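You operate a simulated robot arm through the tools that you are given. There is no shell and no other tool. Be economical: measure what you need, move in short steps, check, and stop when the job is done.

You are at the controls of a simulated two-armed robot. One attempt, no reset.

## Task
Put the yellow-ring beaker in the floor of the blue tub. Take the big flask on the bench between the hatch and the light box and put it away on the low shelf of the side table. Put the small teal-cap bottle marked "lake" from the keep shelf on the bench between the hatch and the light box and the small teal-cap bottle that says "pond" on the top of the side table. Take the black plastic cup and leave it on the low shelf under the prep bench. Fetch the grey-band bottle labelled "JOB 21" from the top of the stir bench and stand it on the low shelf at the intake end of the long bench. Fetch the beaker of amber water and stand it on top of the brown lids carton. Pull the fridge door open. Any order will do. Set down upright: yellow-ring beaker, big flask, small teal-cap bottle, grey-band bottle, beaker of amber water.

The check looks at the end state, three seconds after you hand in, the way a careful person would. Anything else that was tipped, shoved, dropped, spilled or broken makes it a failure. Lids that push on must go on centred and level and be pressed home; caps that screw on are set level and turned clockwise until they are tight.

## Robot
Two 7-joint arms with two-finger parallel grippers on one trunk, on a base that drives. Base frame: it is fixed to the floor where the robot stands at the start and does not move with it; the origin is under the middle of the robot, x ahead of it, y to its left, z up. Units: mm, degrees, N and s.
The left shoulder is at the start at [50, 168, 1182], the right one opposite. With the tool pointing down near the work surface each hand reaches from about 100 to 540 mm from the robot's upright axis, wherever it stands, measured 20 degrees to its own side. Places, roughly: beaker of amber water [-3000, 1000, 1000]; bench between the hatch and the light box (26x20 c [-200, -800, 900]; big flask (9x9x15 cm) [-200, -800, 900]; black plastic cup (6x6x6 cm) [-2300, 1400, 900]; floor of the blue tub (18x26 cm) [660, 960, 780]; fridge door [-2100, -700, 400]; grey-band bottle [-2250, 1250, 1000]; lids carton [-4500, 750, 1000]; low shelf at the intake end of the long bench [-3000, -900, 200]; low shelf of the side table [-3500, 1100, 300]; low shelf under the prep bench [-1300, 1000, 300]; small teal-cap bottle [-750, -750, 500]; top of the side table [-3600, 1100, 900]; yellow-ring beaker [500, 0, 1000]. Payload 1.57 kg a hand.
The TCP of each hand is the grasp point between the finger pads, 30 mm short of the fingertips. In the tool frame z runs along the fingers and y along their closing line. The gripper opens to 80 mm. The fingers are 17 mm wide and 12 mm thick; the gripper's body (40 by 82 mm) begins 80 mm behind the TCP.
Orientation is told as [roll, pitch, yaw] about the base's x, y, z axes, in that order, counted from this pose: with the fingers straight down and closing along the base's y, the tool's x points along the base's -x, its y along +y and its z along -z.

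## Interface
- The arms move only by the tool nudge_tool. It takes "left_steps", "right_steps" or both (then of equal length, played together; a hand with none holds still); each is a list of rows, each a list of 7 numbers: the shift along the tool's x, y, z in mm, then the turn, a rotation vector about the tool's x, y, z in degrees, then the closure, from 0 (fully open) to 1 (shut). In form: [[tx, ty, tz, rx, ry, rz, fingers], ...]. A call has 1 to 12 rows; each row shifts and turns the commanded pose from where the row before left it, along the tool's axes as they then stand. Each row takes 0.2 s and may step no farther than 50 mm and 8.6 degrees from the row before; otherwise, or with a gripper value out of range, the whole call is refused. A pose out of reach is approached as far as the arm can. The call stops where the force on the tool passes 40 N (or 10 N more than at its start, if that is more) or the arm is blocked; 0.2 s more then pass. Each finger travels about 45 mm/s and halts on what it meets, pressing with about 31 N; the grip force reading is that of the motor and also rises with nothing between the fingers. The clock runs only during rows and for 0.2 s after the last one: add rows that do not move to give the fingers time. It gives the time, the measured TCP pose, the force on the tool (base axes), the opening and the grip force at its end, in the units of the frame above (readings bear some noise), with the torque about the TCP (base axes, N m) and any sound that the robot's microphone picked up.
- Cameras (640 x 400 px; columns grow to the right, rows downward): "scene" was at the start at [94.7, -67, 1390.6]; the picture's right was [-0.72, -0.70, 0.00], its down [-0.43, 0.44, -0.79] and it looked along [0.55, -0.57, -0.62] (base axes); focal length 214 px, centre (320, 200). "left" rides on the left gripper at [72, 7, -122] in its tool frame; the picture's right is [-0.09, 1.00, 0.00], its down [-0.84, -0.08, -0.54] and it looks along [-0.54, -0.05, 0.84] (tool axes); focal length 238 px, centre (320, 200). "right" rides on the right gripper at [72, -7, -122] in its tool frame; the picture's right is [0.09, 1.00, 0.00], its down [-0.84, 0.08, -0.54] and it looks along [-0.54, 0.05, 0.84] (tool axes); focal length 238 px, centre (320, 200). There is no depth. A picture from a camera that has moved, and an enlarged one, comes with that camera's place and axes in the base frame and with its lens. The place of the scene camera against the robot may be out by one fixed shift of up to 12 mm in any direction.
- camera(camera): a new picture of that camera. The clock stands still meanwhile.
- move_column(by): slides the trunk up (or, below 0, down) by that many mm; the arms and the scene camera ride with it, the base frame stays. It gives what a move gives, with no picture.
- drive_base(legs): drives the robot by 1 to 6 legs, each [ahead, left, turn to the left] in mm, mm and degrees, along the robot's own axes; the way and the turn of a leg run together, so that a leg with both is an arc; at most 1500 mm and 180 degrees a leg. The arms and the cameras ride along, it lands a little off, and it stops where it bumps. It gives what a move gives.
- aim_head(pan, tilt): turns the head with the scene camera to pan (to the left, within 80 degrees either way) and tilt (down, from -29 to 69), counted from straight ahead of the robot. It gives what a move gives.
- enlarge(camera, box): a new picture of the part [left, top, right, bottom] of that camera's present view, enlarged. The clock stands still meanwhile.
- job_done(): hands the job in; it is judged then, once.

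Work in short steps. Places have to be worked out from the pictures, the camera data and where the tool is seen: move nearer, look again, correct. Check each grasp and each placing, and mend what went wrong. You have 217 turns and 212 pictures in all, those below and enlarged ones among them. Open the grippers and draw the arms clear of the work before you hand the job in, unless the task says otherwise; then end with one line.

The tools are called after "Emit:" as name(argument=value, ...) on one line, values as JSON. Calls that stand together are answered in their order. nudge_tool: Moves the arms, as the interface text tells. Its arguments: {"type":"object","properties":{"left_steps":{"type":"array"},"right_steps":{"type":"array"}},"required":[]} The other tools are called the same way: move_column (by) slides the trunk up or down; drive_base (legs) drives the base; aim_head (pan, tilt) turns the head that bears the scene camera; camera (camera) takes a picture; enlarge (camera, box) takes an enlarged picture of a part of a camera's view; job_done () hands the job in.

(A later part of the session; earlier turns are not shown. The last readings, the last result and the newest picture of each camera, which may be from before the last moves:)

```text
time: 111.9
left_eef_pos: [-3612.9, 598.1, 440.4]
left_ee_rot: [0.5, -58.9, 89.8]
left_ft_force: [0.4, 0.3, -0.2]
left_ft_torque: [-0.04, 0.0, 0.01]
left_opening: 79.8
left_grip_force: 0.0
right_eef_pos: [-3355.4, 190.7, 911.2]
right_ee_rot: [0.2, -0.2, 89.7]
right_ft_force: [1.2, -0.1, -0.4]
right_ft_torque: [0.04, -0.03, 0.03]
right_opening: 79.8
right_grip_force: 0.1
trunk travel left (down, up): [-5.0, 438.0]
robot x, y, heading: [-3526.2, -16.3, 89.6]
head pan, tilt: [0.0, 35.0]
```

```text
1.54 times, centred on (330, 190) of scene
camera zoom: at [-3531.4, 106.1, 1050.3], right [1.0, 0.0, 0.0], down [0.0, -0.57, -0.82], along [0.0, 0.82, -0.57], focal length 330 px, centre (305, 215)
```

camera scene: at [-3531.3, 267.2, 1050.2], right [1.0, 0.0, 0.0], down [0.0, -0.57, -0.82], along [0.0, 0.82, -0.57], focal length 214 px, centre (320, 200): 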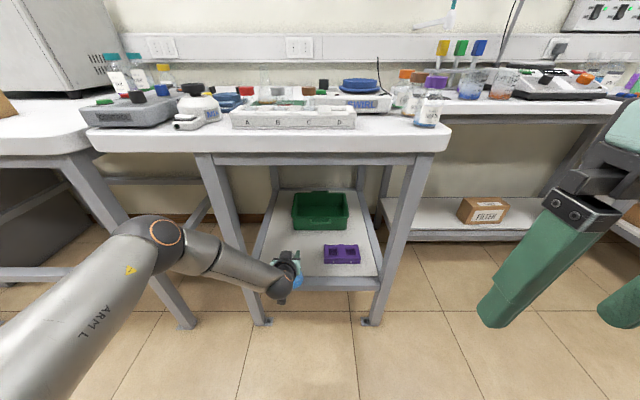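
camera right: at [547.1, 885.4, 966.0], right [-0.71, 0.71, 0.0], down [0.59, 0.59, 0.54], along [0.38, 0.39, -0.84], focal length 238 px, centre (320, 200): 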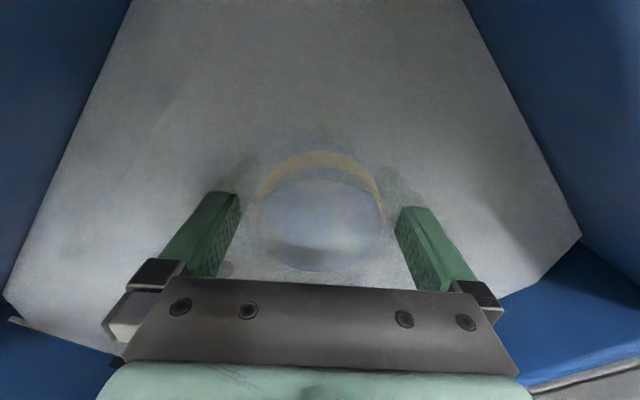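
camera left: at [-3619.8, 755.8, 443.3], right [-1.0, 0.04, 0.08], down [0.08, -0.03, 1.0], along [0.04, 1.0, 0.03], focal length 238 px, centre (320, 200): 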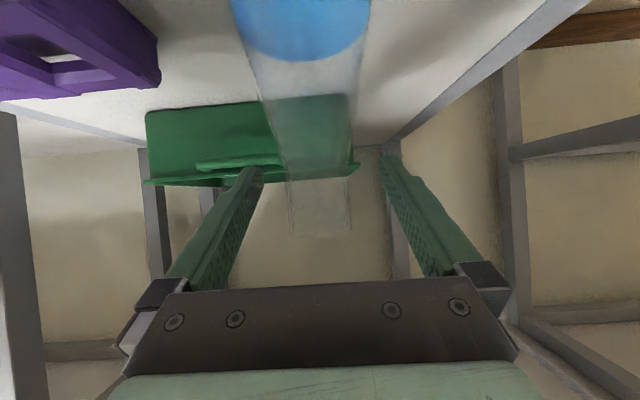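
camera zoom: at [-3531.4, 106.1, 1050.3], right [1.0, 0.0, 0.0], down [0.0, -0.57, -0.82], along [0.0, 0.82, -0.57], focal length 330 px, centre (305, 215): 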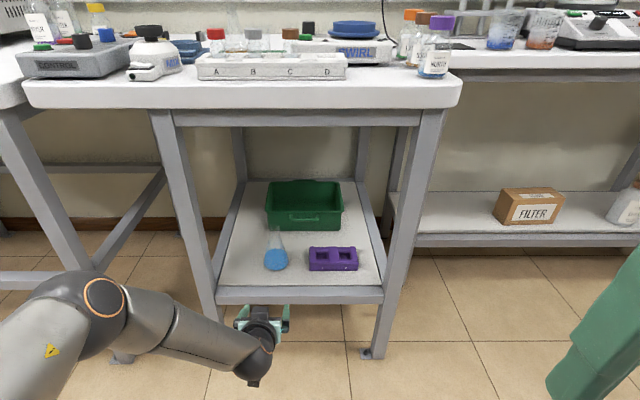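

Flask stored upright on the low shelf. I'll raise the column, bring the left hand up, and drive toward the amber beaker at the next bench.

Emit:
move_column(by=345)

Emit:
nudge_tool(left_steps=[[-28, 4, -38, 0, 0, 0, 0], [-28, 4, -38, 0, 0, 0, 0], [-28, 4, -38, 0, 0, 0, 0], [-28, 4, -38, 0, 0, 0, 0], [-28, 4, -38, 0, 0, 0, 0], [-28, 4, -38, 0, 0, 0, 0], [-28, 4, -38, 0, 0, 0, 0], [0, 0, 0, 0, 0, 0, 0]])

Emit:
drive_base(legs=[[250, -420, 0]])

Emit:
aim_head(pan=-10, tilt=40)

Emit:
camera(camera="scene")

```text
time: 115.3
left_eef_pos: [-3613.4, 598.5, 784.4]
left_ee_rot: [0.5, -58.9, 89.8]
left_ft_force: [-0.1, -0.2, -0.1]
left_ft_torque: [0.02, 0.01, 0.0]
left_opening: 80.1
left_grip_force: 0.0
right_eef_pos: [-3353.4, 191.5, 1256.0]
right_ee_rot: [0.2, -0.1, 89.7]
right_ft_force: [0.1, 0.0, -0.2]
right_ft_torque: [-0.02, 0.01, -0.02]
right_opening: 80.0
right_grip_force: 0.0
trunk travel left (down, up): [-350.0, 93.0]
robot x, y, heading: [-3525.2, -20.6, 89.9]
head pan, tilt: [0.0, 35.0]
```

```text
time: 117.1
left_eef_pos: [-3640.3, 471.5, 1093.1]
left_ee_rot: [0.5, -58.9, 89.8]
left_ft_force: [0.5, 0.5, -0.2]
left_ft_torque: [0.01, 0.01, -0.02]
left_opening: 79.9
left_grip_force: 0.0
right_eef_pos: [-3354.7, 191.5, 1256.6]
right_ee_rot: [0.2, -0.2, 89.7]
right_ft_force: [1.0, -0.2, 0.2]
right_ft_torque: [-0.02, -0.03, 0.01]
right_opening: 80.1
right_grip_force: 0.1
trunk travel left (down, up): [-350.0, 93.0]
robot x, y, heading: [-3525.3, -19.9, 89.5]
head pan, tilt: [0.0, 35.0]
```

```text
time: 121.2
left_eef_pos: [-3221.6, 726.0, 1093.6]
left_ee_rot: [0.4, -58.9, 89.4]
left_ft_force: [0.2, 0.0, -0.4]
left_ft_torque: [-0.02, -0.02, 0.01]
left_opening: 79.9
left_grip_force: 0.1
right_eef_pos: [-2937.5, 442.0, 1257.0]
right_ee_rot: [0.2, -0.2, 89.1]
right_ft_force: [-0.1, 0.1, -0.3]
right_ft_torque: [0.0, -0.02, -0.04]
right_opening: 80.2
right_grip_force: 0.0
trunk travel left (down, up): [-350.0, 93.0]
robot x, y, heading: [-3111.7, 234.0, 89.3]
head pan, tilt: [0.0, 35.0]
```

```text
time: 121.9
left_eef_pos: [-3221.1, 726.0, 1092.1]
left_ee_rot: [0.5, -58.8, 89.3]
left_ft_force: [-0.1, 0.4, 0.4]
left_ft_torque: [0.02, -0.03, 0.01]
left_opening: 79.9
left_grip_force: 0.0
right_eef_pos: [-2938.3, 442.1, 1257.2]
right_ee_rot: [0.3, -0.2, 89.1]
right_ft_force: [0.4, 0.6, 0.9]
right_ft_torque: [0.0, -0.01, -0.01]
right_opening: 80.1
right_grip_force: 0.0
trunk travel left (down, up): [-350.0, 93.0]
robot x, y, heading: [-3113.4, 237.7, 89.3]
head pan, tilt: [-10.0, 40.0]
```

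```text
155 pictures are left
camera scene: at [-3101.6, 354.9, 1387.7], right [0.98, -0.19, 0.0], down [-0.12, -0.63, -0.77], along [0.14, 0.75, -0.64], focal length 214 px, centre (320, 200)
```

scene: 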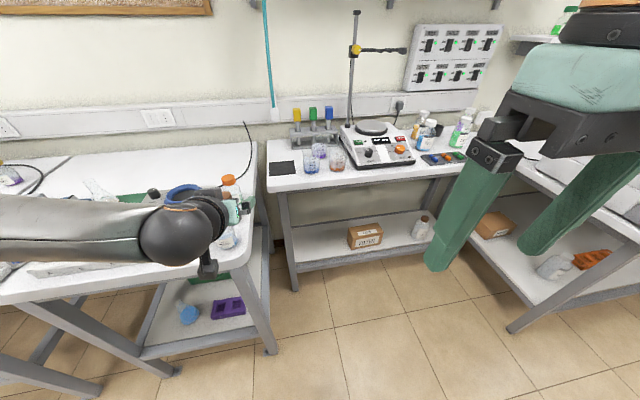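

Amber beaker is near (337,160). Zooming in.

Emit:
enlarge(camera="scene", box=[260, 90, 420, 190])

```text
4.00 times, centred on (340, 140) of scene
camera zoom: at [-3101.6, 354.9, 1387.7], right [0.98, -0.19, 0.0], down [-0.12, -0.63, -0.77], along [0.14, 0.75, -0.64], focal length 858 px, centre (240, 440)
```

zoom: 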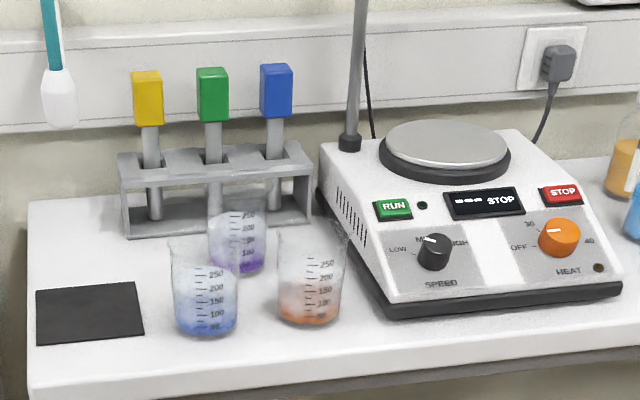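

The bench edge is at y≈1010, the amber beaker near (-2882, 1118), with the hotplate close on its right. I'll return the left hand to a tucked vertical pose first.

Emit:
nudge_tool(left_steps=[[0, 0, 0, 0, 8.4, 0, 0], [0, 0, 0, 0, 8.4, 0, 0], [0, 0, 0, 0, 8.4, 0, 0], [0, 0, 0, 0, 8.4, 0, 0], [0, 0, 0, 0, 8.4, 0, 0], [0, 0, 0, 0, 8.4, 0, 0], [0, 0, 0, 0, 8.4, 0, 0], [38, 15, -28, 0, 0, 0, 0], [38, 15, -28, 0, 0, 0, 0], [38, 15, -28, 0, 0, 0, 0], [38, 15, -28, 0, 0, 0, 0], [0, 0, 0, 0, 0, 0, 0]])

Emit:
drive_base(legs=[[300, -65, 0]])

Emit:
camera(camera="right")

Emit:
camera(camera="scene")

```text
time: 124.5
left_eef_pos: [-3281.2, 573.4, 1201.2]
left_ee_rot: [0.3, -0.1, 89.8]
left_ft_force: [-0.3, -0.2, 0.3]
left_ft_torque: [0.02, -0.03, 0.0]
left_opening: 80.0
left_grip_force: 0.0
right_eef_pos: [-2938.8, 442.6, 1257.7]
right_ee_rot: [0.2, 0.0, 89.1]
right_ft_force: [-0.1, -0.3, -0.1]
right_ft_torque: [0.0, 0.0, 0.0]
right_opening: 79.9
right_grip_force: 0.1
trunk travel left (down, up): [-350.0, 93.0]
robot x, y, heading: [-3108.6, 237.2, 89.4]
head pan, tilt: [-10.0, 40.0]
```

```text
time: 126.6
left_eef_pos: [-3206.0, 871.2, 1200.7]
left_ee_rot: [0.3, -0.1, 89.3]
left_ft_force: [1.3, 0.0, 0.5]
left_ft_torque: [-0.02, -0.02, -0.02]
left_opening: 80.0
left_grip_force: 0.1
right_eef_pos: [-2864.5, 738.4, 1256.3]
right_ee_rot: [0.3, -0.1, 88.7]
right_ft_force: [0.5, -0.4, -0.2]
right_ft_torque: [-0.05, -0.03, -0.04]
right_opening: 80.2
right_grip_force: 0.2
trunk travel left (down, up): [-350.0, 93.0]
robot x, y, heading: [-3039.9, 530.7, 88.7]
head pan, tilt: [-10.0, 40.0]
```

```text
153 pictures are left
camera right: at [-2859.6, 665.7, 1379.7], right [-1.0, -0.07, 0.0], down [-0.06, 0.84, 0.54], along [-0.04, 0.54, -0.84], focal length 238 px, centre (320, 200)
```

right: 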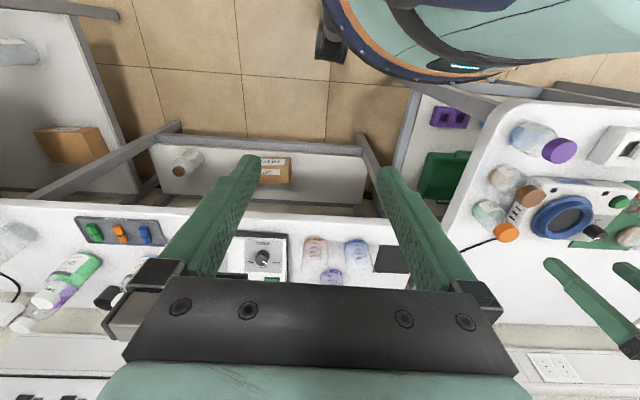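

```text
152 pictures are left
camera scene: at [-3027.9, 652.1, 1387.6], right [0.98, -0.19, 0.0], down [-0.12, -0.63, -0.77], along [0.15, 0.75, -0.64], focal length 214 px, centre (320, 200)
```

scene: 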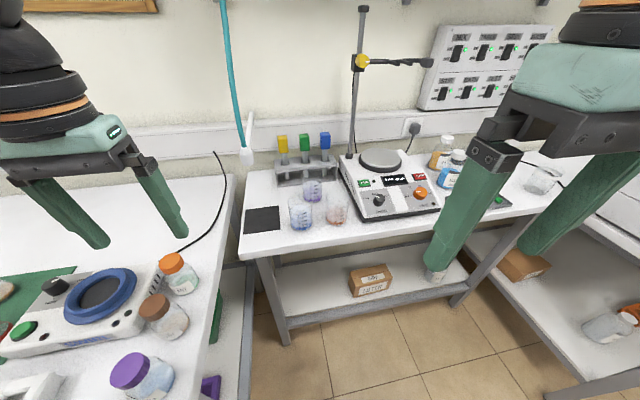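

Amber beaker estimated at (-2882, ~1100). I'll drive 110 closer, yaw the right hand 30° clockwise so its fingers miss the hotplate, and move above it.

Emit:
drive_base(legs=[[110, 0, 1]])

Emit:
nudge_tool(right_steps=[[-45, -5, 20, 0, 0, 0, 0], [-45, -5, 20, 0, 0, 0, 0], [-45, -5, 20, 0, 0, 0, 0], [-45, 0, 20, 0, 0, 0, 0], [0, 0, 40, 0, 0, 7.5, 0], [0, 0, 30, 0, 0, 7.5, 0], [0, 0, 20, 0, 0, 7.5, 0], [0, 0, 0, 0, 0, 7.5, 0], [0, 0, 0, 0, 0, 0, 0]])

Emit:
camera(camera="right")

```text
time: 127.7
left_eef_pos: [-3208.9, 908.6, 1200.5]
left_ee_rot: [0.3, 0.0, 90.5]
left_ft_force: [-0.3, -0.2, 1.2]
left_ft_torque: [0.02, -0.01, -0.03]
left_opening: 79.8
left_grip_force: 0.0
right_eef_pos: [-2864.9, 780.9, 1256.7]
right_ee_rot: [0.3, -0.1, 89.8]
right_ft_force: [0.2, 0.3, 0.6]
right_ft_torque: [0.0, -0.03, 0.02]
right_opening: 80.0
right_grip_force: 0.1
trunk travel left (down, up): [-350.0, 93.0]
robot x, y, heading: [-3035.5, 571.5, 90.1]
head pan, tilt: [-10.0, 40.0]
stopped in leg 1: the robot was blocked; the commanded pose is now the measured one
```

```text
time: 129.7
left_eef_pos: [-3208.5, 909.8, 1200.1]
left_ee_rot: [0.3, 0.0, 90.5]
left_ft_force: [0.0, -0.5, 0.2]
left_ft_torque: [0.01, -0.01, 0.0]
left_opening: 79.9
left_grip_force: 0.2
right_eef_pos: [-2849.7, 964.6, 1086.1]
right_ee_rot: [0.2, 0.0, 59.7]
right_ft_force: [-0.7, 0.2, -0.1]
right_ft_torque: [-0.01, 0.02, 0.01]
right_opening: 80.1
right_grip_force: 0.0
trunk travel left (down, up): [-350.0, 93.0]
robot x, y, heading: [-3037.7, 575.6, 90.0]
head pan, tilt: [-10.0, 40.0]
```

```text
151 pictures are left
camera right: at [-2880.6, 898.2, 1209.1], right [-0.91, 0.42, 0.0], down [0.36, 0.76, 0.54], along [0.23, 0.49, -0.84], focal length 238 px, centre (320, 200)
```

right: 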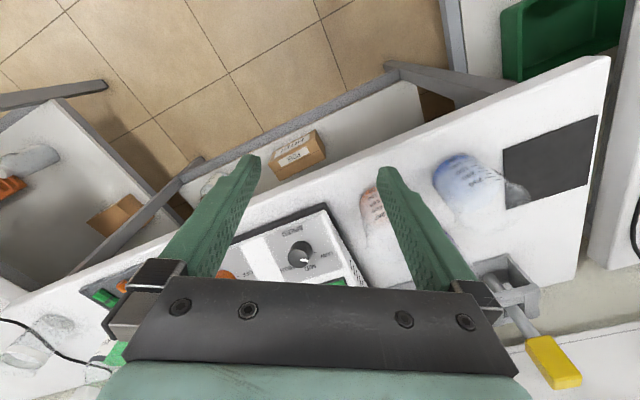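

The base was blocked at y≈572. I'll look down-left to see what it touched.

Emit:
aim_head(pan=40, tilt=60)

Emit:
camera(camera="scene")

Emit:
aim_head(pan=-35, tilt=60)

Emit:
camera(camera="scene")

```text
time: 130.9
left_eef_pos: [-3209.1, 909.9, 1199.8]
left_ee_rot: [0.3, -0.1, 90.5]
left_ft_force: [0.4, -0.7, 0.4]
left_ft_torque: [0.0, -0.01, 0.02]
left_opening: 80.1
left_grip_force: 0.1
right_eef_pos: [-2849.8, 964.4, 1085.5]
right_ee_rot: [0.2, 0.0, 59.7]
right_ft_force: [-0.1, -0.4, 0.3]
right_ft_torque: [-0.03, -0.02, 0.03]
right_opening: 79.9
right_grip_force: 0.1
trunk travel left (down, up): [-350.0, 93.0]
robot x, y, heading: [-3038.7, 578.8, 89.9]
head pan, tilt: [40.0, 60.0]
```

```text
150 pictures are left
camera scene: at [-3084.3, 660.7, 1361.0], right [0.77, 0.64, 0.0], down [0.56, -0.66, -0.5], along [-0.32, 0.38, -0.87], focal length 214 px, centre (320, 200)
```

scene: 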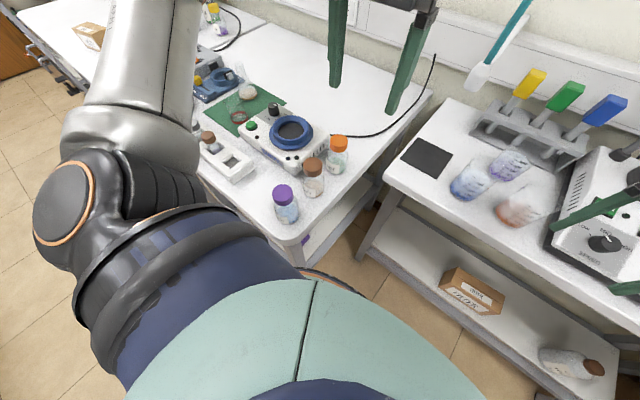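

```text
time: 132.4
left_eef_pos: [-3209.5, 909.3, 1199.7]
left_ee_rot: [0.3, -0.2, 90.6]
left_ft_force: [-0.9, 0.0, -0.7]
left_ft_torque: [0.01, -0.03, 0.03]
left_opening: 80.2
left_grip_force: 0.1
right_eef_pos: [-2849.0, 964.6, 1085.7]
right_ee_rot: [0.2, 0.0, 59.7]
right_ft_force: [0.0, -0.6, 0.1]
right_ft_torque: [-0.01, -0.01, 0.04]
right_opening: 80.0
right_grip_force: 0.0
trunk travel left (down, up): [-350.0, 93.0]
robot x, y, heading: [-3036.6, 571.7, 90.0]
head pan, tilt: [-35.0, 60.0]
```

```text
149 pictures are left
camera scene: at [-3003.3, 664.2, 1361.0], right [0.82, -0.57, 0.0], down [-0.5, -0.71, -0.5], along [0.29, 0.41, -0.87], focal length 214 px, centre (320, 200)
```

scene: 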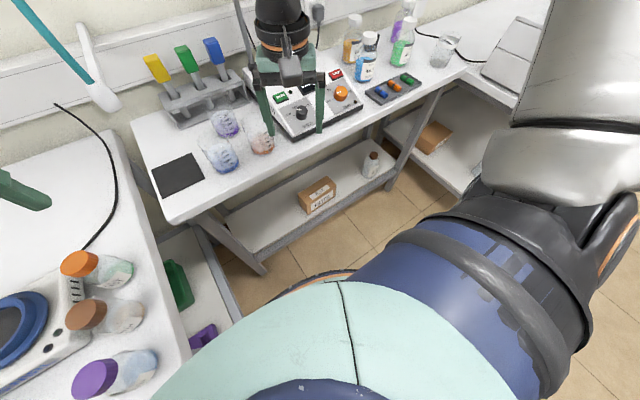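

My torso touched the side table's corner (x≈-3198, y≈730); nothing on it moved. I'll retract the right hand, shift right and turn left 12° so the beaker falls on the right hand's line.

Emit:
nudge_tool(right_steps=[[45, 0, -20, 0, 0, 0, 0], [45, 0, -20, 0, 0, 0, 0], [45, 0, 0, 0, 0, 0, 0], [0, 0, 0, 0, 0, 0, 0]])

Emit:
drive_base(legs=[[-40, 0, 0], [0, -90, 0], [75, 0, 0], [0, 0, 12]])

Emit:
camera(camera="right")

Emit:
camera(camera="scene")

```text
time: 133.4
left_eef_pos: [-3208.9, 909.1, 1199.6]
left_ee_rot: [0.3, 0.0, 90.5]
left_ft_force: [-0.4, 0.7, 0.3]
left_ft_torque: [0.0, 0.03, 0.0]
left_opening: 79.9
left_grip_force: 0.0
right_eef_pos: [-2920.2, 847.6, 1124.8]
right_ee_rot: [0.2, 0.0, 59.7]
right_ft_force: [0.0, -0.4, 0.1]
right_ft_torque: [0.02, 0.01, 0.0]
right_opening: 79.9
right_grip_force: 0.0
trunk travel left (down, up): [-350.0, 93.0]
robot x, y, heading: [-3035.0, 572.6, 89.8]
head pan, tilt: [-35.0, 60.0]
```

```text
time: 136.7
left_eef_pos: [-3184.1, 900.4, 1200.1]
left_ee_rot: [0.3, -0.1, 102.4]
left_ft_force: [-0.2, 0.4, 0.4]
left_ft_torque: [-0.01, -0.03, 0.01]
left_opening: 80.0
left_grip_force: 0.0
right_eef_pos: [-2890.0, 900.3, 1125.2]
right_ee_rot: [0.2, 0.1, 71.7]
right_ft_force: [-0.6, -0.7, -0.2]
right_ft_torque: [-0.02, 0.0, 0.0]
right_opening: 80.2
right_grip_force: 0.1
trunk travel left (down, up): [-350.0, 93.0]
robot x, y, heading: [-2945.8, 612.5, 102.0]
head pan, tilt: [-35.0, 60.0]
```

```text
148 pictures are left
camera right: at [-2905.6, 830.6, 1248.1], right [-0.97, 0.23, 0.0], down [0.19, 0.82, 0.54], along [0.12, 0.53, -0.84], focal length 238 px, centre (320, 200)
```

right: 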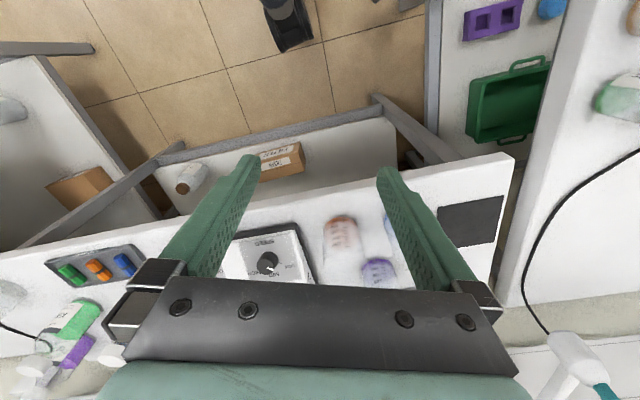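

```text
147 pictures are left
camera scene: at [-2934.2, 704.4, 1361.0], right [0.92, -0.39, 0.0], down [-0.34, -0.8, -0.5], along [0.2, 0.46, -0.87], focal length 214 px, centre (320, 200)
```

scene: 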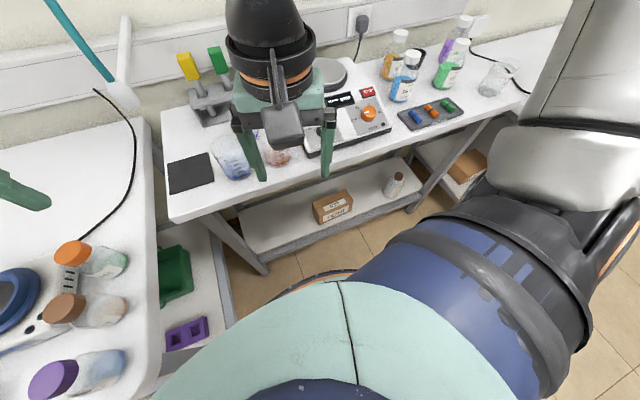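

Base of the amber beaker now at about (-2876, 1112). I'm moving the hand above it.

Emit:
nudge_tool(right_steps=[[-40, 10, 8, 0, 0, 0, 0], [-40, 10, 8, 0, 0, 0, 0], [-40, 10, 8, 0, 0, 0, 0], [-40, 10, 8, 0, 0, 0, 0], [-20, 12, 8, 0, 0, 0, 0], [0, 0, 0, 0, 0, 6, 0], [0, 0, 0, 0, 0, 6, 0], [0, 0, 0, 0, 0, 0, 0]])

Emit:
camera(camera="right")

Emit:
enlarge(camera="scene", box=[160, 80, 420, 260])

```text
time: 138.5
left_eef_pos: [-3184.8, 901.3, 1200.3]
left_ee_rot: [0.2, -0.2, 102.4]
left_ft_force: [0.4, -0.9, -0.5]
left_ft_torque: [-0.02, -0.01, -0.02]
left_opening: 80.1
left_grip_force: 0.0
right_eef_pos: [-2881.2, 1086.4, 1085.1]
right_ee_rot: [0.1, 0.1, 59.6]
right_ft_force: [-0.5, -0.6, -0.2]
right_ft_torque: [0.0, -0.04, 0.01]
right_opening: 80.0
right_grip_force: 0.1
trunk travel left (down, up): [-350.0, 93.0]
robot x, y, heading: [-2948.2, 613.3, 102.0]
head pan, tilt: [-35.0, 60.0]
```

```text
146 pictures are left
camera right: at [-2912.1, 1021.6, 1208.3], right [-0.91, 0.42, 0.0], down [0.36, 0.76, 0.54], along [0.23, 0.49, -0.84], focal length 238 px, centre (320, 200)
```

right: 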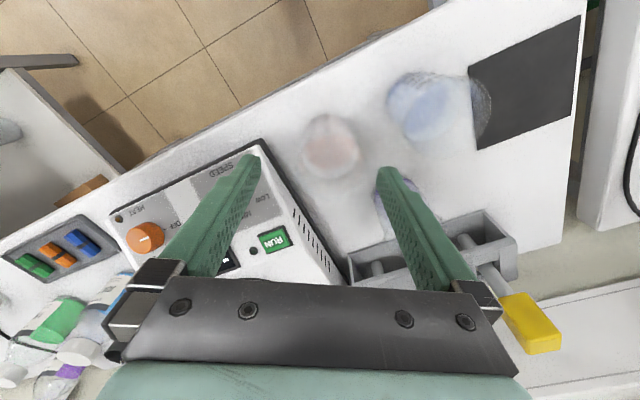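

```text
2.22 times, centred on (290, 170) of scene
camera zoom: at [-2933.9, 704.4, 1361.0], right [0.92, -0.39, 0.0], down [-0.34, -0.8, -0.5], along [0.2, 0.46, -0.87], focal length 477 px, centre (387, 267)
```

zoom: 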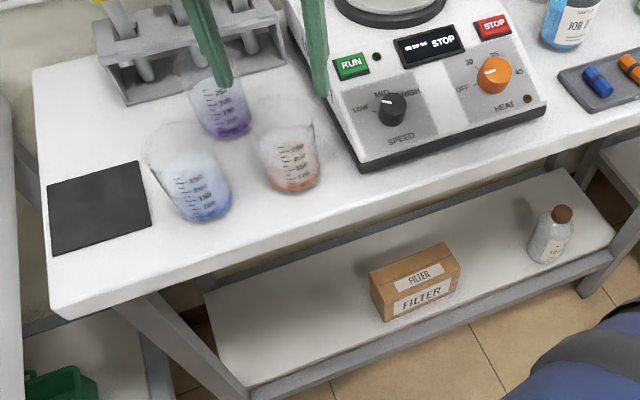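

Right-camera ray puts the beaker at about (-2880, 1120). I'm moving there and re-checking.

Emit:
nudge_tool(right_steps=[[-30, 16, 20, 0, 0, 0, 0], [0, 0, 0, 0, 0, 0, 0]])

Emit:
camera(camera="right")

```text
time: 139.1
left_eef_pos: [-3185.5, 901.4, 1200.9]
left_ee_rot: [0.3, -0.2, 102.4]
left_ft_force: [-0.2, 0.0, -0.8]
left_ft_torque: [0.0, 0.0, 0.0]
left_opening: 79.9
left_grip_force: 0.2
right_eef_pos: [-2878.9, 1121.1, 1063.8]
right_ee_rot: [0.3, 0.0, 59.7]
right_ft_force: [0.4, -0.4, -0.1]
right_ft_torque: [0.02, -0.03, 0.0]
right_opening: 80.0
right_grip_force: 0.0
trunk travel left (down, up): [-350.0, 93.0]
robot x, y, heading: [-2945.9, 606.1, 102.1]
head pan, tilt: [-35.0, 60.0]
```

```text
144 pictures are left
camera right: at [-2909.8, 1054.8, 1187.2], right [-0.91, 0.42, 0.01], down [0.36, 0.76, 0.54], along [0.22, 0.49, -0.84], focal length 238 px, centre (320, 200)
```

right: 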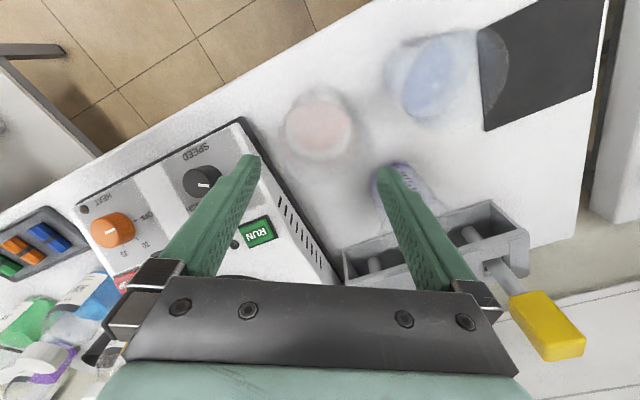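

I need the rim; enlarging.

Emit:
enlarge(camera="right", box=[240, 60, 420, 220])

```text
2.50 times, centred on (330, 140) of right
camera zoom: at [-2909.8, 1054.8, 1187.2], right [-0.91, 0.42, 0.01], down [0.36, 0.76, 0.54], along [0.22, 0.49, -0.84], focal length 596 px, centre (295, 350)
```

zoom: 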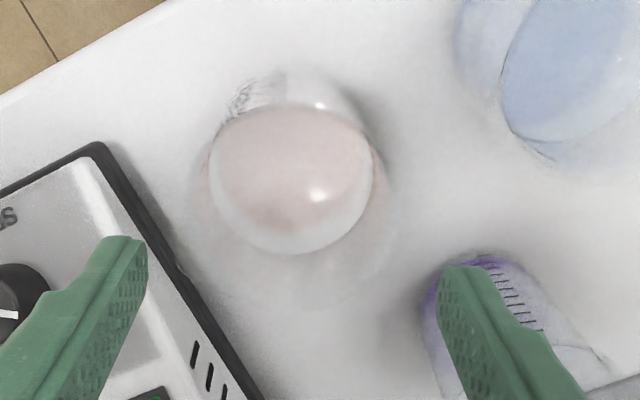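

Rim centre is at (-2882, 1115, 994); finger clearance to the hotplate and other beakers is fine. Correcting by 7 mm and descending.

Emit:
nudge_tool(right_steps=[[6.7, -0.5, 20, 0, 0, 0, 0], [0, 0, 25, 0, 0, 0, 0], [0, 0, 25, 0, 0, 0, 0], [0, 0, 0, 0, 0, 0, 0]])

Emit:
camera(camera="right")

```text
time: 140.1
left_eef_pos: [-3185.4, 900.4, 1199.7]
left_ee_rot: [0.2, -0.2, 102.5]
left_ft_force: [0.1, -0.2, -0.1]
left_ft_torque: [-0.02, -0.02, 0.0]
left_opening: 80.2
left_grip_force: 0.1
right_eef_pos: [-2873.0, 1113.4, 995.4]
right_ee_rot: [0.4, 0.1, 59.7]
right_ft_force: [-1.2, 1.1, -0.1]
right_ft_torque: [-0.02, -0.01, 0.0]
right_opening: 79.9
right_grip_force: 0.0
right hand out of reach, approached as far as the arm can: row 2, 3
trunk travel left (down, up): [-350.0, 93.0]
robot x, y, heading: [-2945.8, 609.6, 102.0]
head pan, tilt: [-35.0, 60.0]
```

```text
142 pictures are left
camera right: at [-2904.6, 1046.8, 1119.6], right [-0.91, 0.42, 0.01], down [0.36, 0.76, 0.54], along [0.22, 0.49, -0.84], focal length 238 px, centre (320, 200)
```

right: 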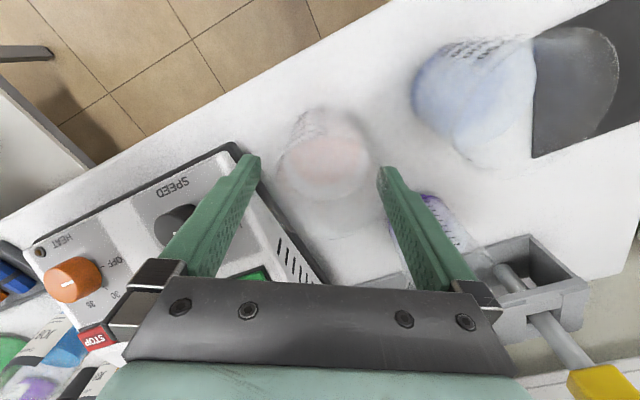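

I hit the reach limit with a 9 mm drift. I'll go up clear of the rim and lower the column to gain reach.

Emit:
nudge_tool(right_steps=[[0, 0, -30, 0, 0, 0, 0], [0, 0, -30, 0, 0, 0, 0], [0, 0, -40, 0, 0, 0, 0], [0, 0, 0, 0, 0, 0, 0]])

Emit:
move_column(by=-60)

```text
time: 141.1
left_eef_pos: [-3184.9, 901.4, 1200.0]
left_ee_rot: [0.3, -0.2, 102.4]
left_ft_force: [1.4, -0.3, 0.1]
left_ft_torque: [0.02, 0.01, -0.03]
left_opening: 80.0
left_grip_force: 0.0
right_eef_pos: [-2872.1, 1115.9, 1095.3]
right_ee_rot: [0.3, 0.1, 59.7]
right_ft_force: [-0.4, -0.3, 0.1]
right_ft_torque: [-0.02, 0.0, 0.01]
right_opening: 80.0
right_grip_force: 0.0
trunk travel left (down, up): [-350.0, 93.0]
robot x, y, heading: [-2949.7, 609.2, 102.0]
head pan, tilt: [-35.0, 60.0]
```

```text
time: 142.1
left_eef_pos: [-3184.1, 900.2, 1140.0]
left_ee_rot: [0.3, -0.1, 102.4]
left_ft_force: [-0.1, -0.2, 0.0]
left_ft_torque: [-0.01, -0.04, -0.04]
left_opening: 80.0
left_grip_force: 0.1
right_eef_pos: [-2872.0, 1113.5, 1036.1]
right_ee_rot: [0.2, 0.0, 59.7]
right_ft_force: [0.0, -0.2, -0.3]
right_ft_torque: [-0.03, 0.03, -0.01]
right_opening: 79.8
right_grip_force: 0.0
trunk travel left (down, up): [-290.0, 153.0]
robot x, y, heading: [-2943.1, 609.7, 101.6]
head pan, tilt: [-35.0, 60.0]
```

Correcting sideways by about 9 mm at this height, then viewing.

Emit:
nudge_tool(right_steps=[[3.8, 9.4, 0, 0, 0, 0, 0], [0, 0, 0, 0, 0, 0, 0]])

Emit:
enlarge(camera="right", box=[220, 60, 420, 220])

```text
time: 142.7
left_eef_pos: [-3185.1, 900.2, 1138.7]
left_ee_rot: [0.3, -0.1, 102.4]
left_ft_force: [0.5, -0.7, 0.4]
left_ft_torque: [0.01, 0.01, -0.01]
left_opening: 79.8
left_grip_force: 0.0
right_eef_pos: [-2880.3, 1114.8, 1036.2]
right_ee_rot: [0.4, 0.1, 59.7]
right_ft_force: [-0.3, -0.1, 0.0]
right_ft_torque: [0.0, 0.02, 0.01]
right_opening: 79.9
right_grip_force: 0.2
trunk travel left (down, up): [-290.0, 153.0]
robot x, y, heading: [-2946.6, 605.3, 102.0]
head pan, tilt: [-35.0, 60.0]
```

```text
2.50 times, centred on (320, 140) of right
camera zoom: at [-2911.5, 1049.8, 1158.9], right [-0.91, 0.42, 0.01], down [0.36, 0.76, 0.54], along [0.22, 0.49, -0.84], focal length 596 px, centre (320, 350)
```

zoom: 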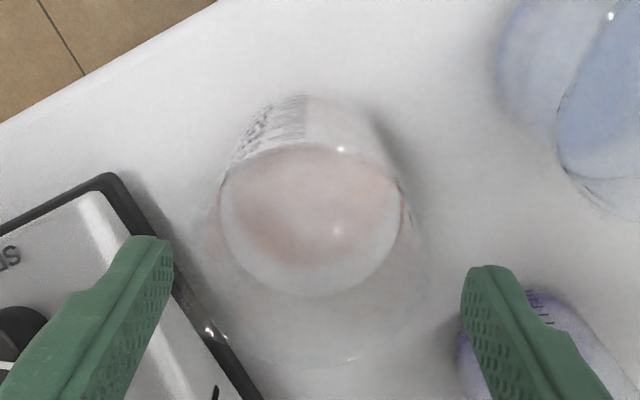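

Aligned laterally. Descending 70 mm.

Emit:
nudge_tool(right_steps=[[0, 0, 24, 0, 0, 0, 0], [0, 0, 24, 0, 0, 0, 0], [0, 0, 22, 0, 0, 0, 0], [0, 0, 0, 0, 0, 0, 0]])

Emit:
camera(camera="right")

```text
time: 143.7
left_eef_pos: [-3184.8, 900.3, 1140.3]
left_ee_rot: [0.4, -0.1, 102.4]
left_ft_force: [-0.4, 0.6, -0.2]
left_ft_torque: [-0.02, 0.0, -0.01]
left_opening: 80.0
left_grip_force: 0.2
right_eef_pos: [-2879.0, 1114.2, 964.6]
right_ee_rot: [0.3, 0.1, 59.7]
right_ft_force: [0.5, 0.1, -0.2]
right_ft_torque: [0.01, 0.02, -0.02]
right_opening: 79.9
right_grip_force: 0.1
right hand out of reach, approached as far as the arm can: row 3
trunk travel left (down, up): [-290.0, 153.0]
robot x, y, heading: [-2947.8, 606.9, 102.0]
head pan, tilt: [-35.0, 60.0]
```

```text
140 pictures are left
camera right: at [-2909.8, 1048.7, 1088.2], right [-0.91, 0.42, 0.01], down [0.36, 0.76, 0.54], along [0.22, 0.49, -0.84], focal length 238 px, centre (320, 200)
```

right: 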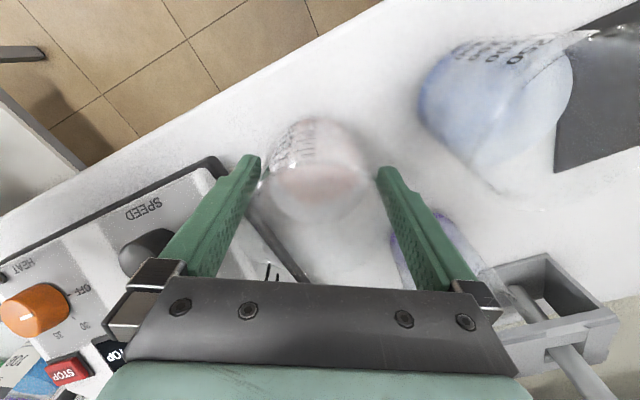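

Straddled at rim-30 mm. Closing, then lifting with the column.

Emit:
nudge_tool(right_steps=[[0, 0, 0, 0, 0, 0, 0.35], [0, 0, 0, 0, 0, 0, 0.35], [0, 0, 0, 0, 0, 0, 0.35], [0, 0, 0, 0, 0, 0, 0.35], [0, 0, 0, 0, 0, 0, 0.35]])

Emit:
move_column(by=30)

Emit:
camera(camera="right")

```text
time: 144.9
left_eef_pos: [-3184.9, 902.0, 1141.7]
left_ee_rot: [0.3, -0.1, 102.4]
left_ft_force: [0.0, 0.3, -0.1]
left_ft_torque: [0.03, 0.0, 0.03]
left_opening: 80.0
left_grip_force: 0.0
right_eef_pos: [-2880.3, 1114.4, 965.4]
right_ee_rot: [0.2, 0.1, 59.7]
right_ft_force: [0.8, -0.4, -0.1]
right_ft_torque: [-0.09, -0.11, -0.03]
right_opening: 69.3
right_grip_force: 30.7
trunk travel left (down, up): [-290.0, 153.0]
robot x, y, heading: [-2943.5, 608.0, 102.0]
head pan, tilt: [-35.0, 60.0]
```

```text
time: 145.7
left_eef_pos: [-3185.2, 901.1, 1170.4]
left_ee_rot: [0.3, -0.1, 102.4]
left_ft_force: [0.0, 0.3, -0.1]
left_ft_torque: [-0.05, 0.01, 0.02]
left_opening: 80.0
left_grip_force: 0.1
right_eef_pos: [-2878.2, 1114.4, 994.5]
right_ee_rot: [0.3, 0.1, 59.5]
right_ft_force: [0.2, -0.6, -2.5]
right_ft_torque: [0.03, 0.01, -0.03]
right_opening: 69.2
right_grip_force: 30.5
trunk travel left (down, up): [-320.0, 123.0]
robot x, y, heading: [-2947.4, 606.6, 102.2]
head pan, tilt: [-35.0, 60.0]
```

```text
139 pictures are left
camera right: at [-2909.9, 1049.1, 1118.2], right [-0.91, 0.42, 0.01], down [0.36, 0.76, 0.54], along [0.22, 0.49, -0.84], focal length 238 px, centre (320, 200)
```

right: 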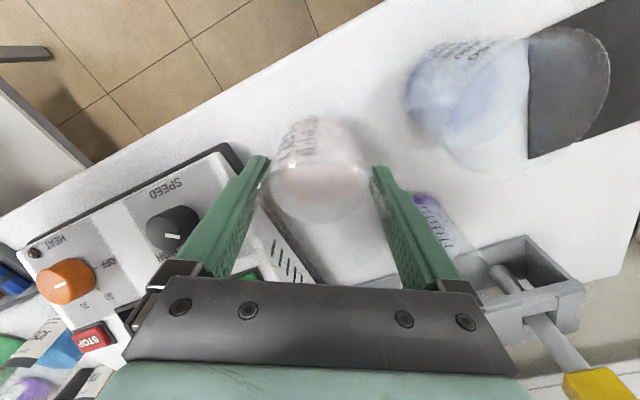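

Beaker held level. I'll raise with the column, draw it in, back off, turn toward -x and go toward the carton.

Emit:
move_column(by=120)

Emit:
nudge_tool(right_steps=[[28, -25, 0, 0, 0, 0, 0.35], [28, -25, 0, 0, 0, 0, 0.35], [28, -25, 0, 0, 0, 0, 0.35], [28, -25, 0, 0, 0, 0, 0.35], [0, 0, 0, 0, 0, 0, 0.35]])

Emit:
drive_base(legs=[[-550, 0, 0], [0, 0, 78]])

Emit:
drive_base(legs=[[1250, 0, 0]])

Emit:
aim_head(pan=-35, tilt=30)

Emit:
camera(camera="scene")

```text
time: 147.2
left_eef_pos: [-3185.1, 902.6, 1289.9]
left_ee_rot: [0.3, 0.0, 102.4]
left_ft_force: [-0.1, 0.5, 0.1]
left_ft_torque: [-0.01, 0.0, 0.0]
left_opening: 80.2
left_grip_force: 0.0
right_eef_pos: [-2878.9, 1114.6, 1114.7]
right_ee_rot: [0.3, 0.2, 59.7]
right_ft_force: [0.5, -0.2, -2.3]
right_ft_torque: [0.0, 0.0, 0.0]
right_opening: 69.0
right_grip_force: 31.0
trunk travel left (down, up): [-440.0, 3.0]
robot x, y, heading: [-2946.5, 609.9, 101.8]
head pan, tilt: [-35.0, 60.0]
```

```text
time: 148.3
left_eef_pos: [-3185.5, 900.5, 1290.2]
left_ee_rot: [0.3, 0.0, 102.4]
left_ft_force: [0.7, -0.3, 0.8]
left_ft_torque: [0.04, 0.01, -0.01]
left_opening: 80.0
left_grip_force: 0.1
right_eef_pos: [-2850.1, 965.9, 1112.9]
right_ee_rot: [0.3, 0.1, 59.7]
right_ft_force: [0.3, 0.7, -2.6]
right_ft_torque: [-0.03, 0.02, 0.04]
right_opening: 69.1
right_grip_force: 30.8
trunk travel left (down, up): [-440.0, 3.0]
robot x, y, heading: [-2946.2, 610.9, 102.0]
head pan, tilt: [-35.0, 60.0]
```

```text
time: 154.8
left_eef_pos: [-3171.3, -95.0, 1288.9]
left_ee_rot: [0.3, 0.0, 179.4]
left_ft_force: [-0.2, -1.1, -0.2]
left_ft_torque: [-0.02, 0.03, 0.01]
left_opening: 79.9
left_grip_force: 0.0
right_eef_pos: [-3159.3, 246.3, 1112.0]
right_ee_rot: [0.3, 0.0, 136.6]
right_ft_force: [0.6, -0.6, -3.0]
right_ft_torque: [-0.02, 0.0, -0.02]
right_opening: 68.9
right_grip_force: 31.2
trunk travel left (down, up): [-440.0, 3.0]
robot x, y, heading: [-2829.9, 73.2, 179.0]
head pan, tilt: [-35.0, 60.0]
```

```text
time: 161.1
left_eef_pos: [-4416.7, -74.8, 1289.2]
left_ee_rot: [0.2, -0.1, 179.6]
left_ft_force: [-0.4, 0.5, 0.3]
left_ft_torque: [0.03, -0.02, 0.01]
left_opening: 80.1
left_grip_force: 0.1
right_eef_pos: [-4404.6, 267.2, 1111.5]
right_ee_rot: [0.2, 0.2, 136.8]
right_ft_force: [0.2, -0.3, -2.9]
right_ft_torque: [-0.02, 0.0, 0.03]
right_opening: 68.7
right_grip_force: 30.6
trunk travel left (down, up): [-440.0, 3.0]
robot x, y, heading: [-4076.5, 92.7, 179.2]
head pan, tilt: [-35.0, 60.0]
```

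```text
time: 162.1
left_eef_pos: [-4417.0, -75.8, 1289.2]
left_ee_rot: [0.2, -0.1, 179.6]
left_ft_force: [0.0, -0.4, 0.4]
left_ft_torque: [0.02, -0.01, 0.0]
left_opening: 79.7
left_grip_force: 0.0
right_eef_pos: [-4405.5, 266.3, 1112.4]
right_ee_rot: [0.3, 0.1, 136.9]
right_ft_force: [-0.4, 0.8, -3.3]
right_ft_torque: [-0.03, -0.05, -0.01]
right_opening: 68.7
right_grip_force: 30.7
trunk travel left (down, up): [-440.0, 3.0]
robot x, y, heading: [-4079.6, 91.8, 179.0]
head pan, tilt: [-35.0, 30.0]
```

```text
138 pictures are left
camera scene: at [-4197.7, 141.5, 1493.0], right [0.59, 0.81, 0.0], down [0.41, -0.29, -0.87], along [-0.7, 0.51, -0.5], focal length 214 px, centre (320, 200)
```

scene: 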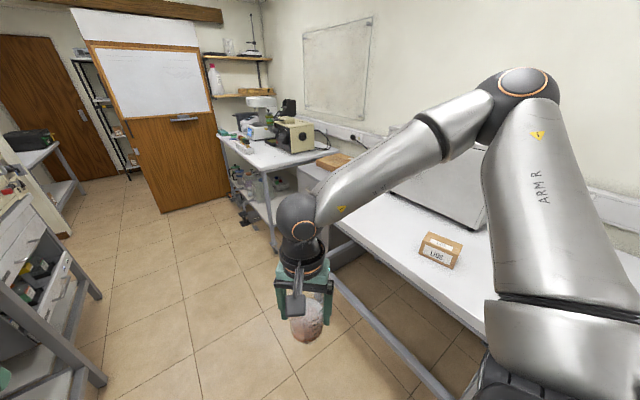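

Two brown boxes: (440,250) and (340,160). I'll read their labels.

Emit:
enlarge(camera="scene", box=[310, 140, 480, 280])

```text
2.86 times, centred on (395, 210) of scene
camera zoom: at [-4197.7, 141.5, 1493.0], right [0.59, 0.81, 0.0], down [0.41, -0.29, -0.87], along [-0.7, 0.51, -0.5], focal length 613 px, centre (106, 171)
```

zoom: 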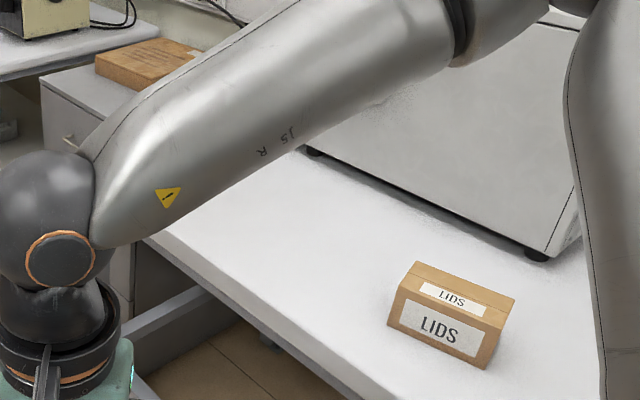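

LIDS carton: top centre about (-4415, 853), top z≈968, about 118×69 mm, yawed ~18°. I'll drive to face it with the right hand.

Emit:
drive_base(legs=[[480, 0, 0], [0, 0, -89], [200, 0, 0]])

Emit:
aim_head(pan=-15, tilt=45)

Emit:
camera(camera="scene")

Emit:
camera(camera="right")

```text
time: 170.1
left_eef_pos: [-4717.5, 641.7, 1290.0]
left_ee_rot: [0.3, 0.0, 87.4]
left_ft_force: [0.3, -0.2, -0.5]
left_ft_torque: [-0.01, 0.01, 0.0]
left_opening: 80.1
left_grip_force: 0.1
right_eef_pos: [-4377.1, 616.6, 1112.0]
right_ee_rot: [0.3, 0.0, 44.6]
right_ft_force: [0.0, -0.1, -2.3]
right_ft_torque: [-0.03, 0.04, 0.01]
right_opening: 68.8
right_grip_force: 31.7
trunk travel left (down, up): [-440.0, 3.0]
robot x, y, heading: [-4560.4, 296.4, 86.6]
head pan, tilt: [-35.0, 30.0]
```

```text
time: 171.0
left_eef_pos: [-4718.2, 639.6, 1290.4]
left_ee_rot: [0.4, 0.0, 87.4]
left_ft_force: [-0.3, -0.2, -0.4]
left_ft_torque: [-0.02, 0.0, 0.01]
left_opening: 79.8
left_grip_force: 0.0
right_eef_pos: [-4377.1, 615.6, 1112.4]
right_ee_rot: [0.3, 0.1, 44.7]
right_ft_force: [0.0, 0.7, -2.1]
right_ft_torque: [-0.01, 0.0, -0.01]
right_opening: 68.4
right_grip_force: 30.7
trunk travel left (down, up): [-440.0, 3.0]
robot x, y, heading: [-4561.1, 298.3, 86.9]
head pan, tilt: [-15.0, 45.0]
```

```text
136 pictures are left
camera scene: at [-4541.3, 408.9, 1470.5], right [0.95, -0.31, 0.0], down [-0.22, -0.67, -0.71], along [0.22, 0.67, -0.71], focal length 214 px, centre (320, 200)
```

scene: 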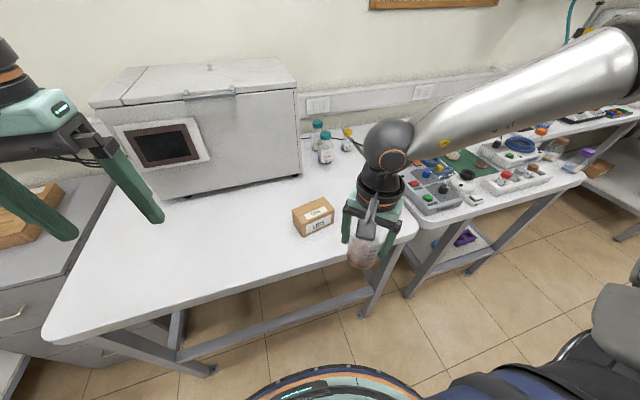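

```text
135 pictures are left
camera right: at [-4423.8, 559.8, 1235.6], right [-0.77, 0.64, 0.01], down [0.54, 0.64, 0.54], along [0.34, 0.42, -0.84], focal length 238 px, centre (320, 200)
```

right: 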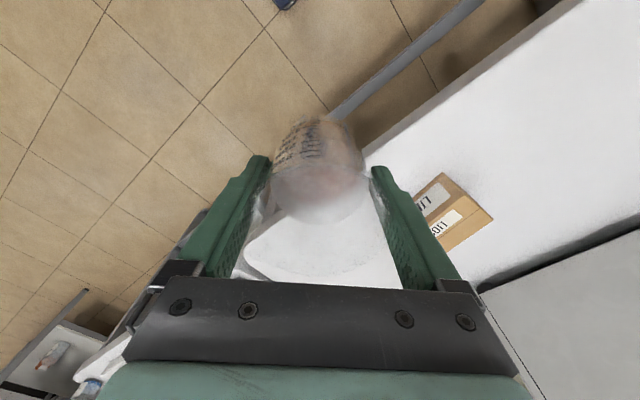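

Estimates of the carton differ by 40 mm in x, so I'll enlarge both views.

Emit:
enlarge(camera="right", box=[360, 140, 520, 270])

Emit:
enlarge(camera="scene", box=[270, 170, 410, 270])

```text
3.08 times, centred on (440, 205) of right
camera zoom: at [-4423.8, 559.8, 1235.6], right [-0.77, 0.64, 0.01], down [0.54, 0.64, 0.54], along [0.34, 0.42, -0.84], focal length 733 px, centre (-49, 185)
```

zoom: 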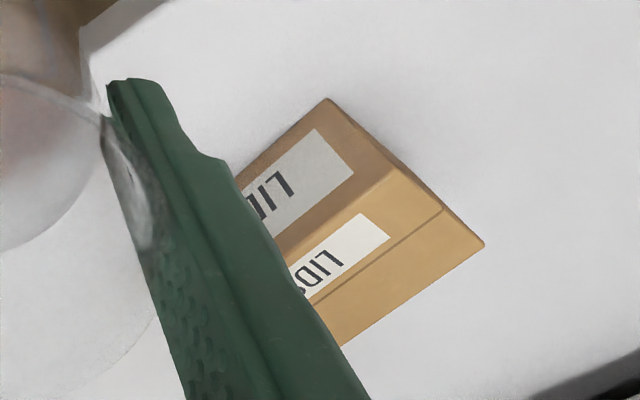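

```text
4.00 times, centred on (340, 220) of scene
camera zoom: at [-4541.3, 408.9, 1470.5], right [0.95, -0.31, 0.0], down [-0.22, -0.67, -0.71], along [0.22, 0.67, -0.71], focal length 858 px, centre (240, 120)
```

zoom: 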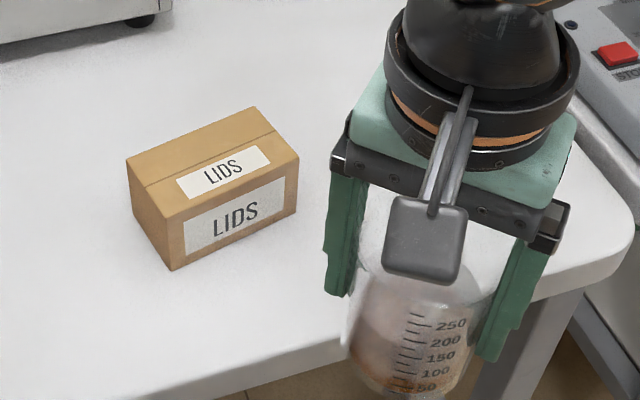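

Consistent now: carton top centre (-4420, 853), z 970. I'll drive 90 mm ahead and move the beaker over it.

Emit:
drive_base(legs=[[90, 0, 0]])

Emit:
nudge_tool(right_steps=[[-17, 34, 0, 0, 0, 0, 0.35], [-17, 34, 0, 0, 0, 0, 0.35], [-17, 34, 0, 0, 0, 0, 0.35], [-17, 34, 0, 0, 0, 0, 0.35], [0, 0, 0, 0, 0, 0, 0.35]])

Emit:
camera(camera="right")

Emit:
enlarge(camera="scene", box=[240, 150, 440, 300])

```text
time: 172.1
left_eef_pos: [-4713.4, 730.0, 1290.1]
left_ee_rot: [0.2, 0.0, 87.2]
left_ft_force: [-0.2, 0.5, 0.1]
left_ft_torque: [0.0, 0.01, 0.04]
left_opening: 80.1
left_grip_force: 0.0
right_eef_pos: [-4373.2, 704.6, 1112.6]
right_ee_rot: [0.3, 0.1, 44.8]
right_ft_force: [0.3, -0.1, -2.3]
right_ft_torque: [-0.02, 0.01, 0.0]
right_opening: 68.5
right_grip_force: 30.3
trunk travel left (down, up): [-440.0, 3.0]
robot x, y, heading: [-4558.0, 388.1, 87.1]
head pan, tilt: [-15.0, 45.0]
```

```text
time: 173.3
left_eef_pos: [-4714.0, 728.9, 1289.9]
left_ee_rot: [0.2, -0.2, 87.3]
left_ft_force: [-0.1, 0.3, -0.3]
left_ft_torque: [0.01, 0.02, 0.01]
left_opening: 80.1
left_grip_force: 0.2
right_eef_pos: [-4387.1, 827.5, 1118.4]
right_ee_rot: [0.2, 0.1, 44.6]
right_ft_force: [0.2, -0.5, -2.8]
right_ft_torque: [0.01, -0.01, 0.0]
right_opening: 68.3
right_grip_force: 31.0
right hand out of reach, approached as far as the arm can: row 3, 4
trunk travel left (down, up): [-440.0, 3.0]
robot x, y, heading: [-4558.5, 382.7, 86.7]
head pan, tilt: [-15.0, 45.0]
```

```text
132 pictures are left
camera right: at [-4434.9, 772.1, 1240.5], right [-0.77, 0.64, 0.01], down [0.54, 0.64, 0.54], along [0.34, 0.42, -0.84], focal length 238 px, centre (320, 200)
```

right: 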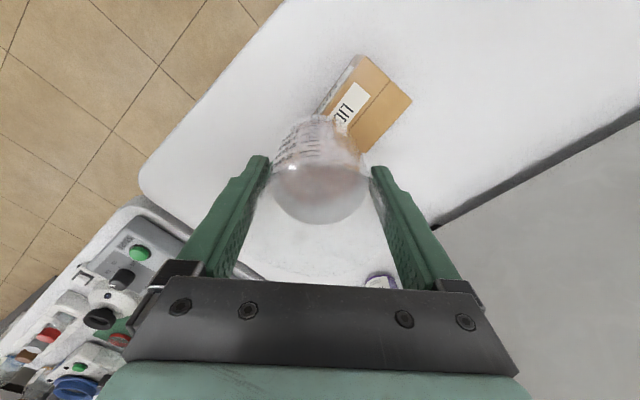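

```text
2.67 times, centred on (340, 225) of scene
camera zoom: at [-4536.6, 497.3, 1470.4], right [0.95, -0.31, 0.0], down [-0.22, -0.67, -0.71], along [0.22, 0.67, -0.71], focal length 572 px, centre (267, 133)
```

zoom: 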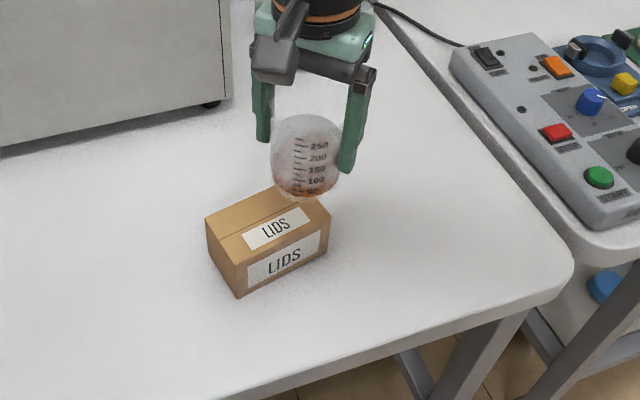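

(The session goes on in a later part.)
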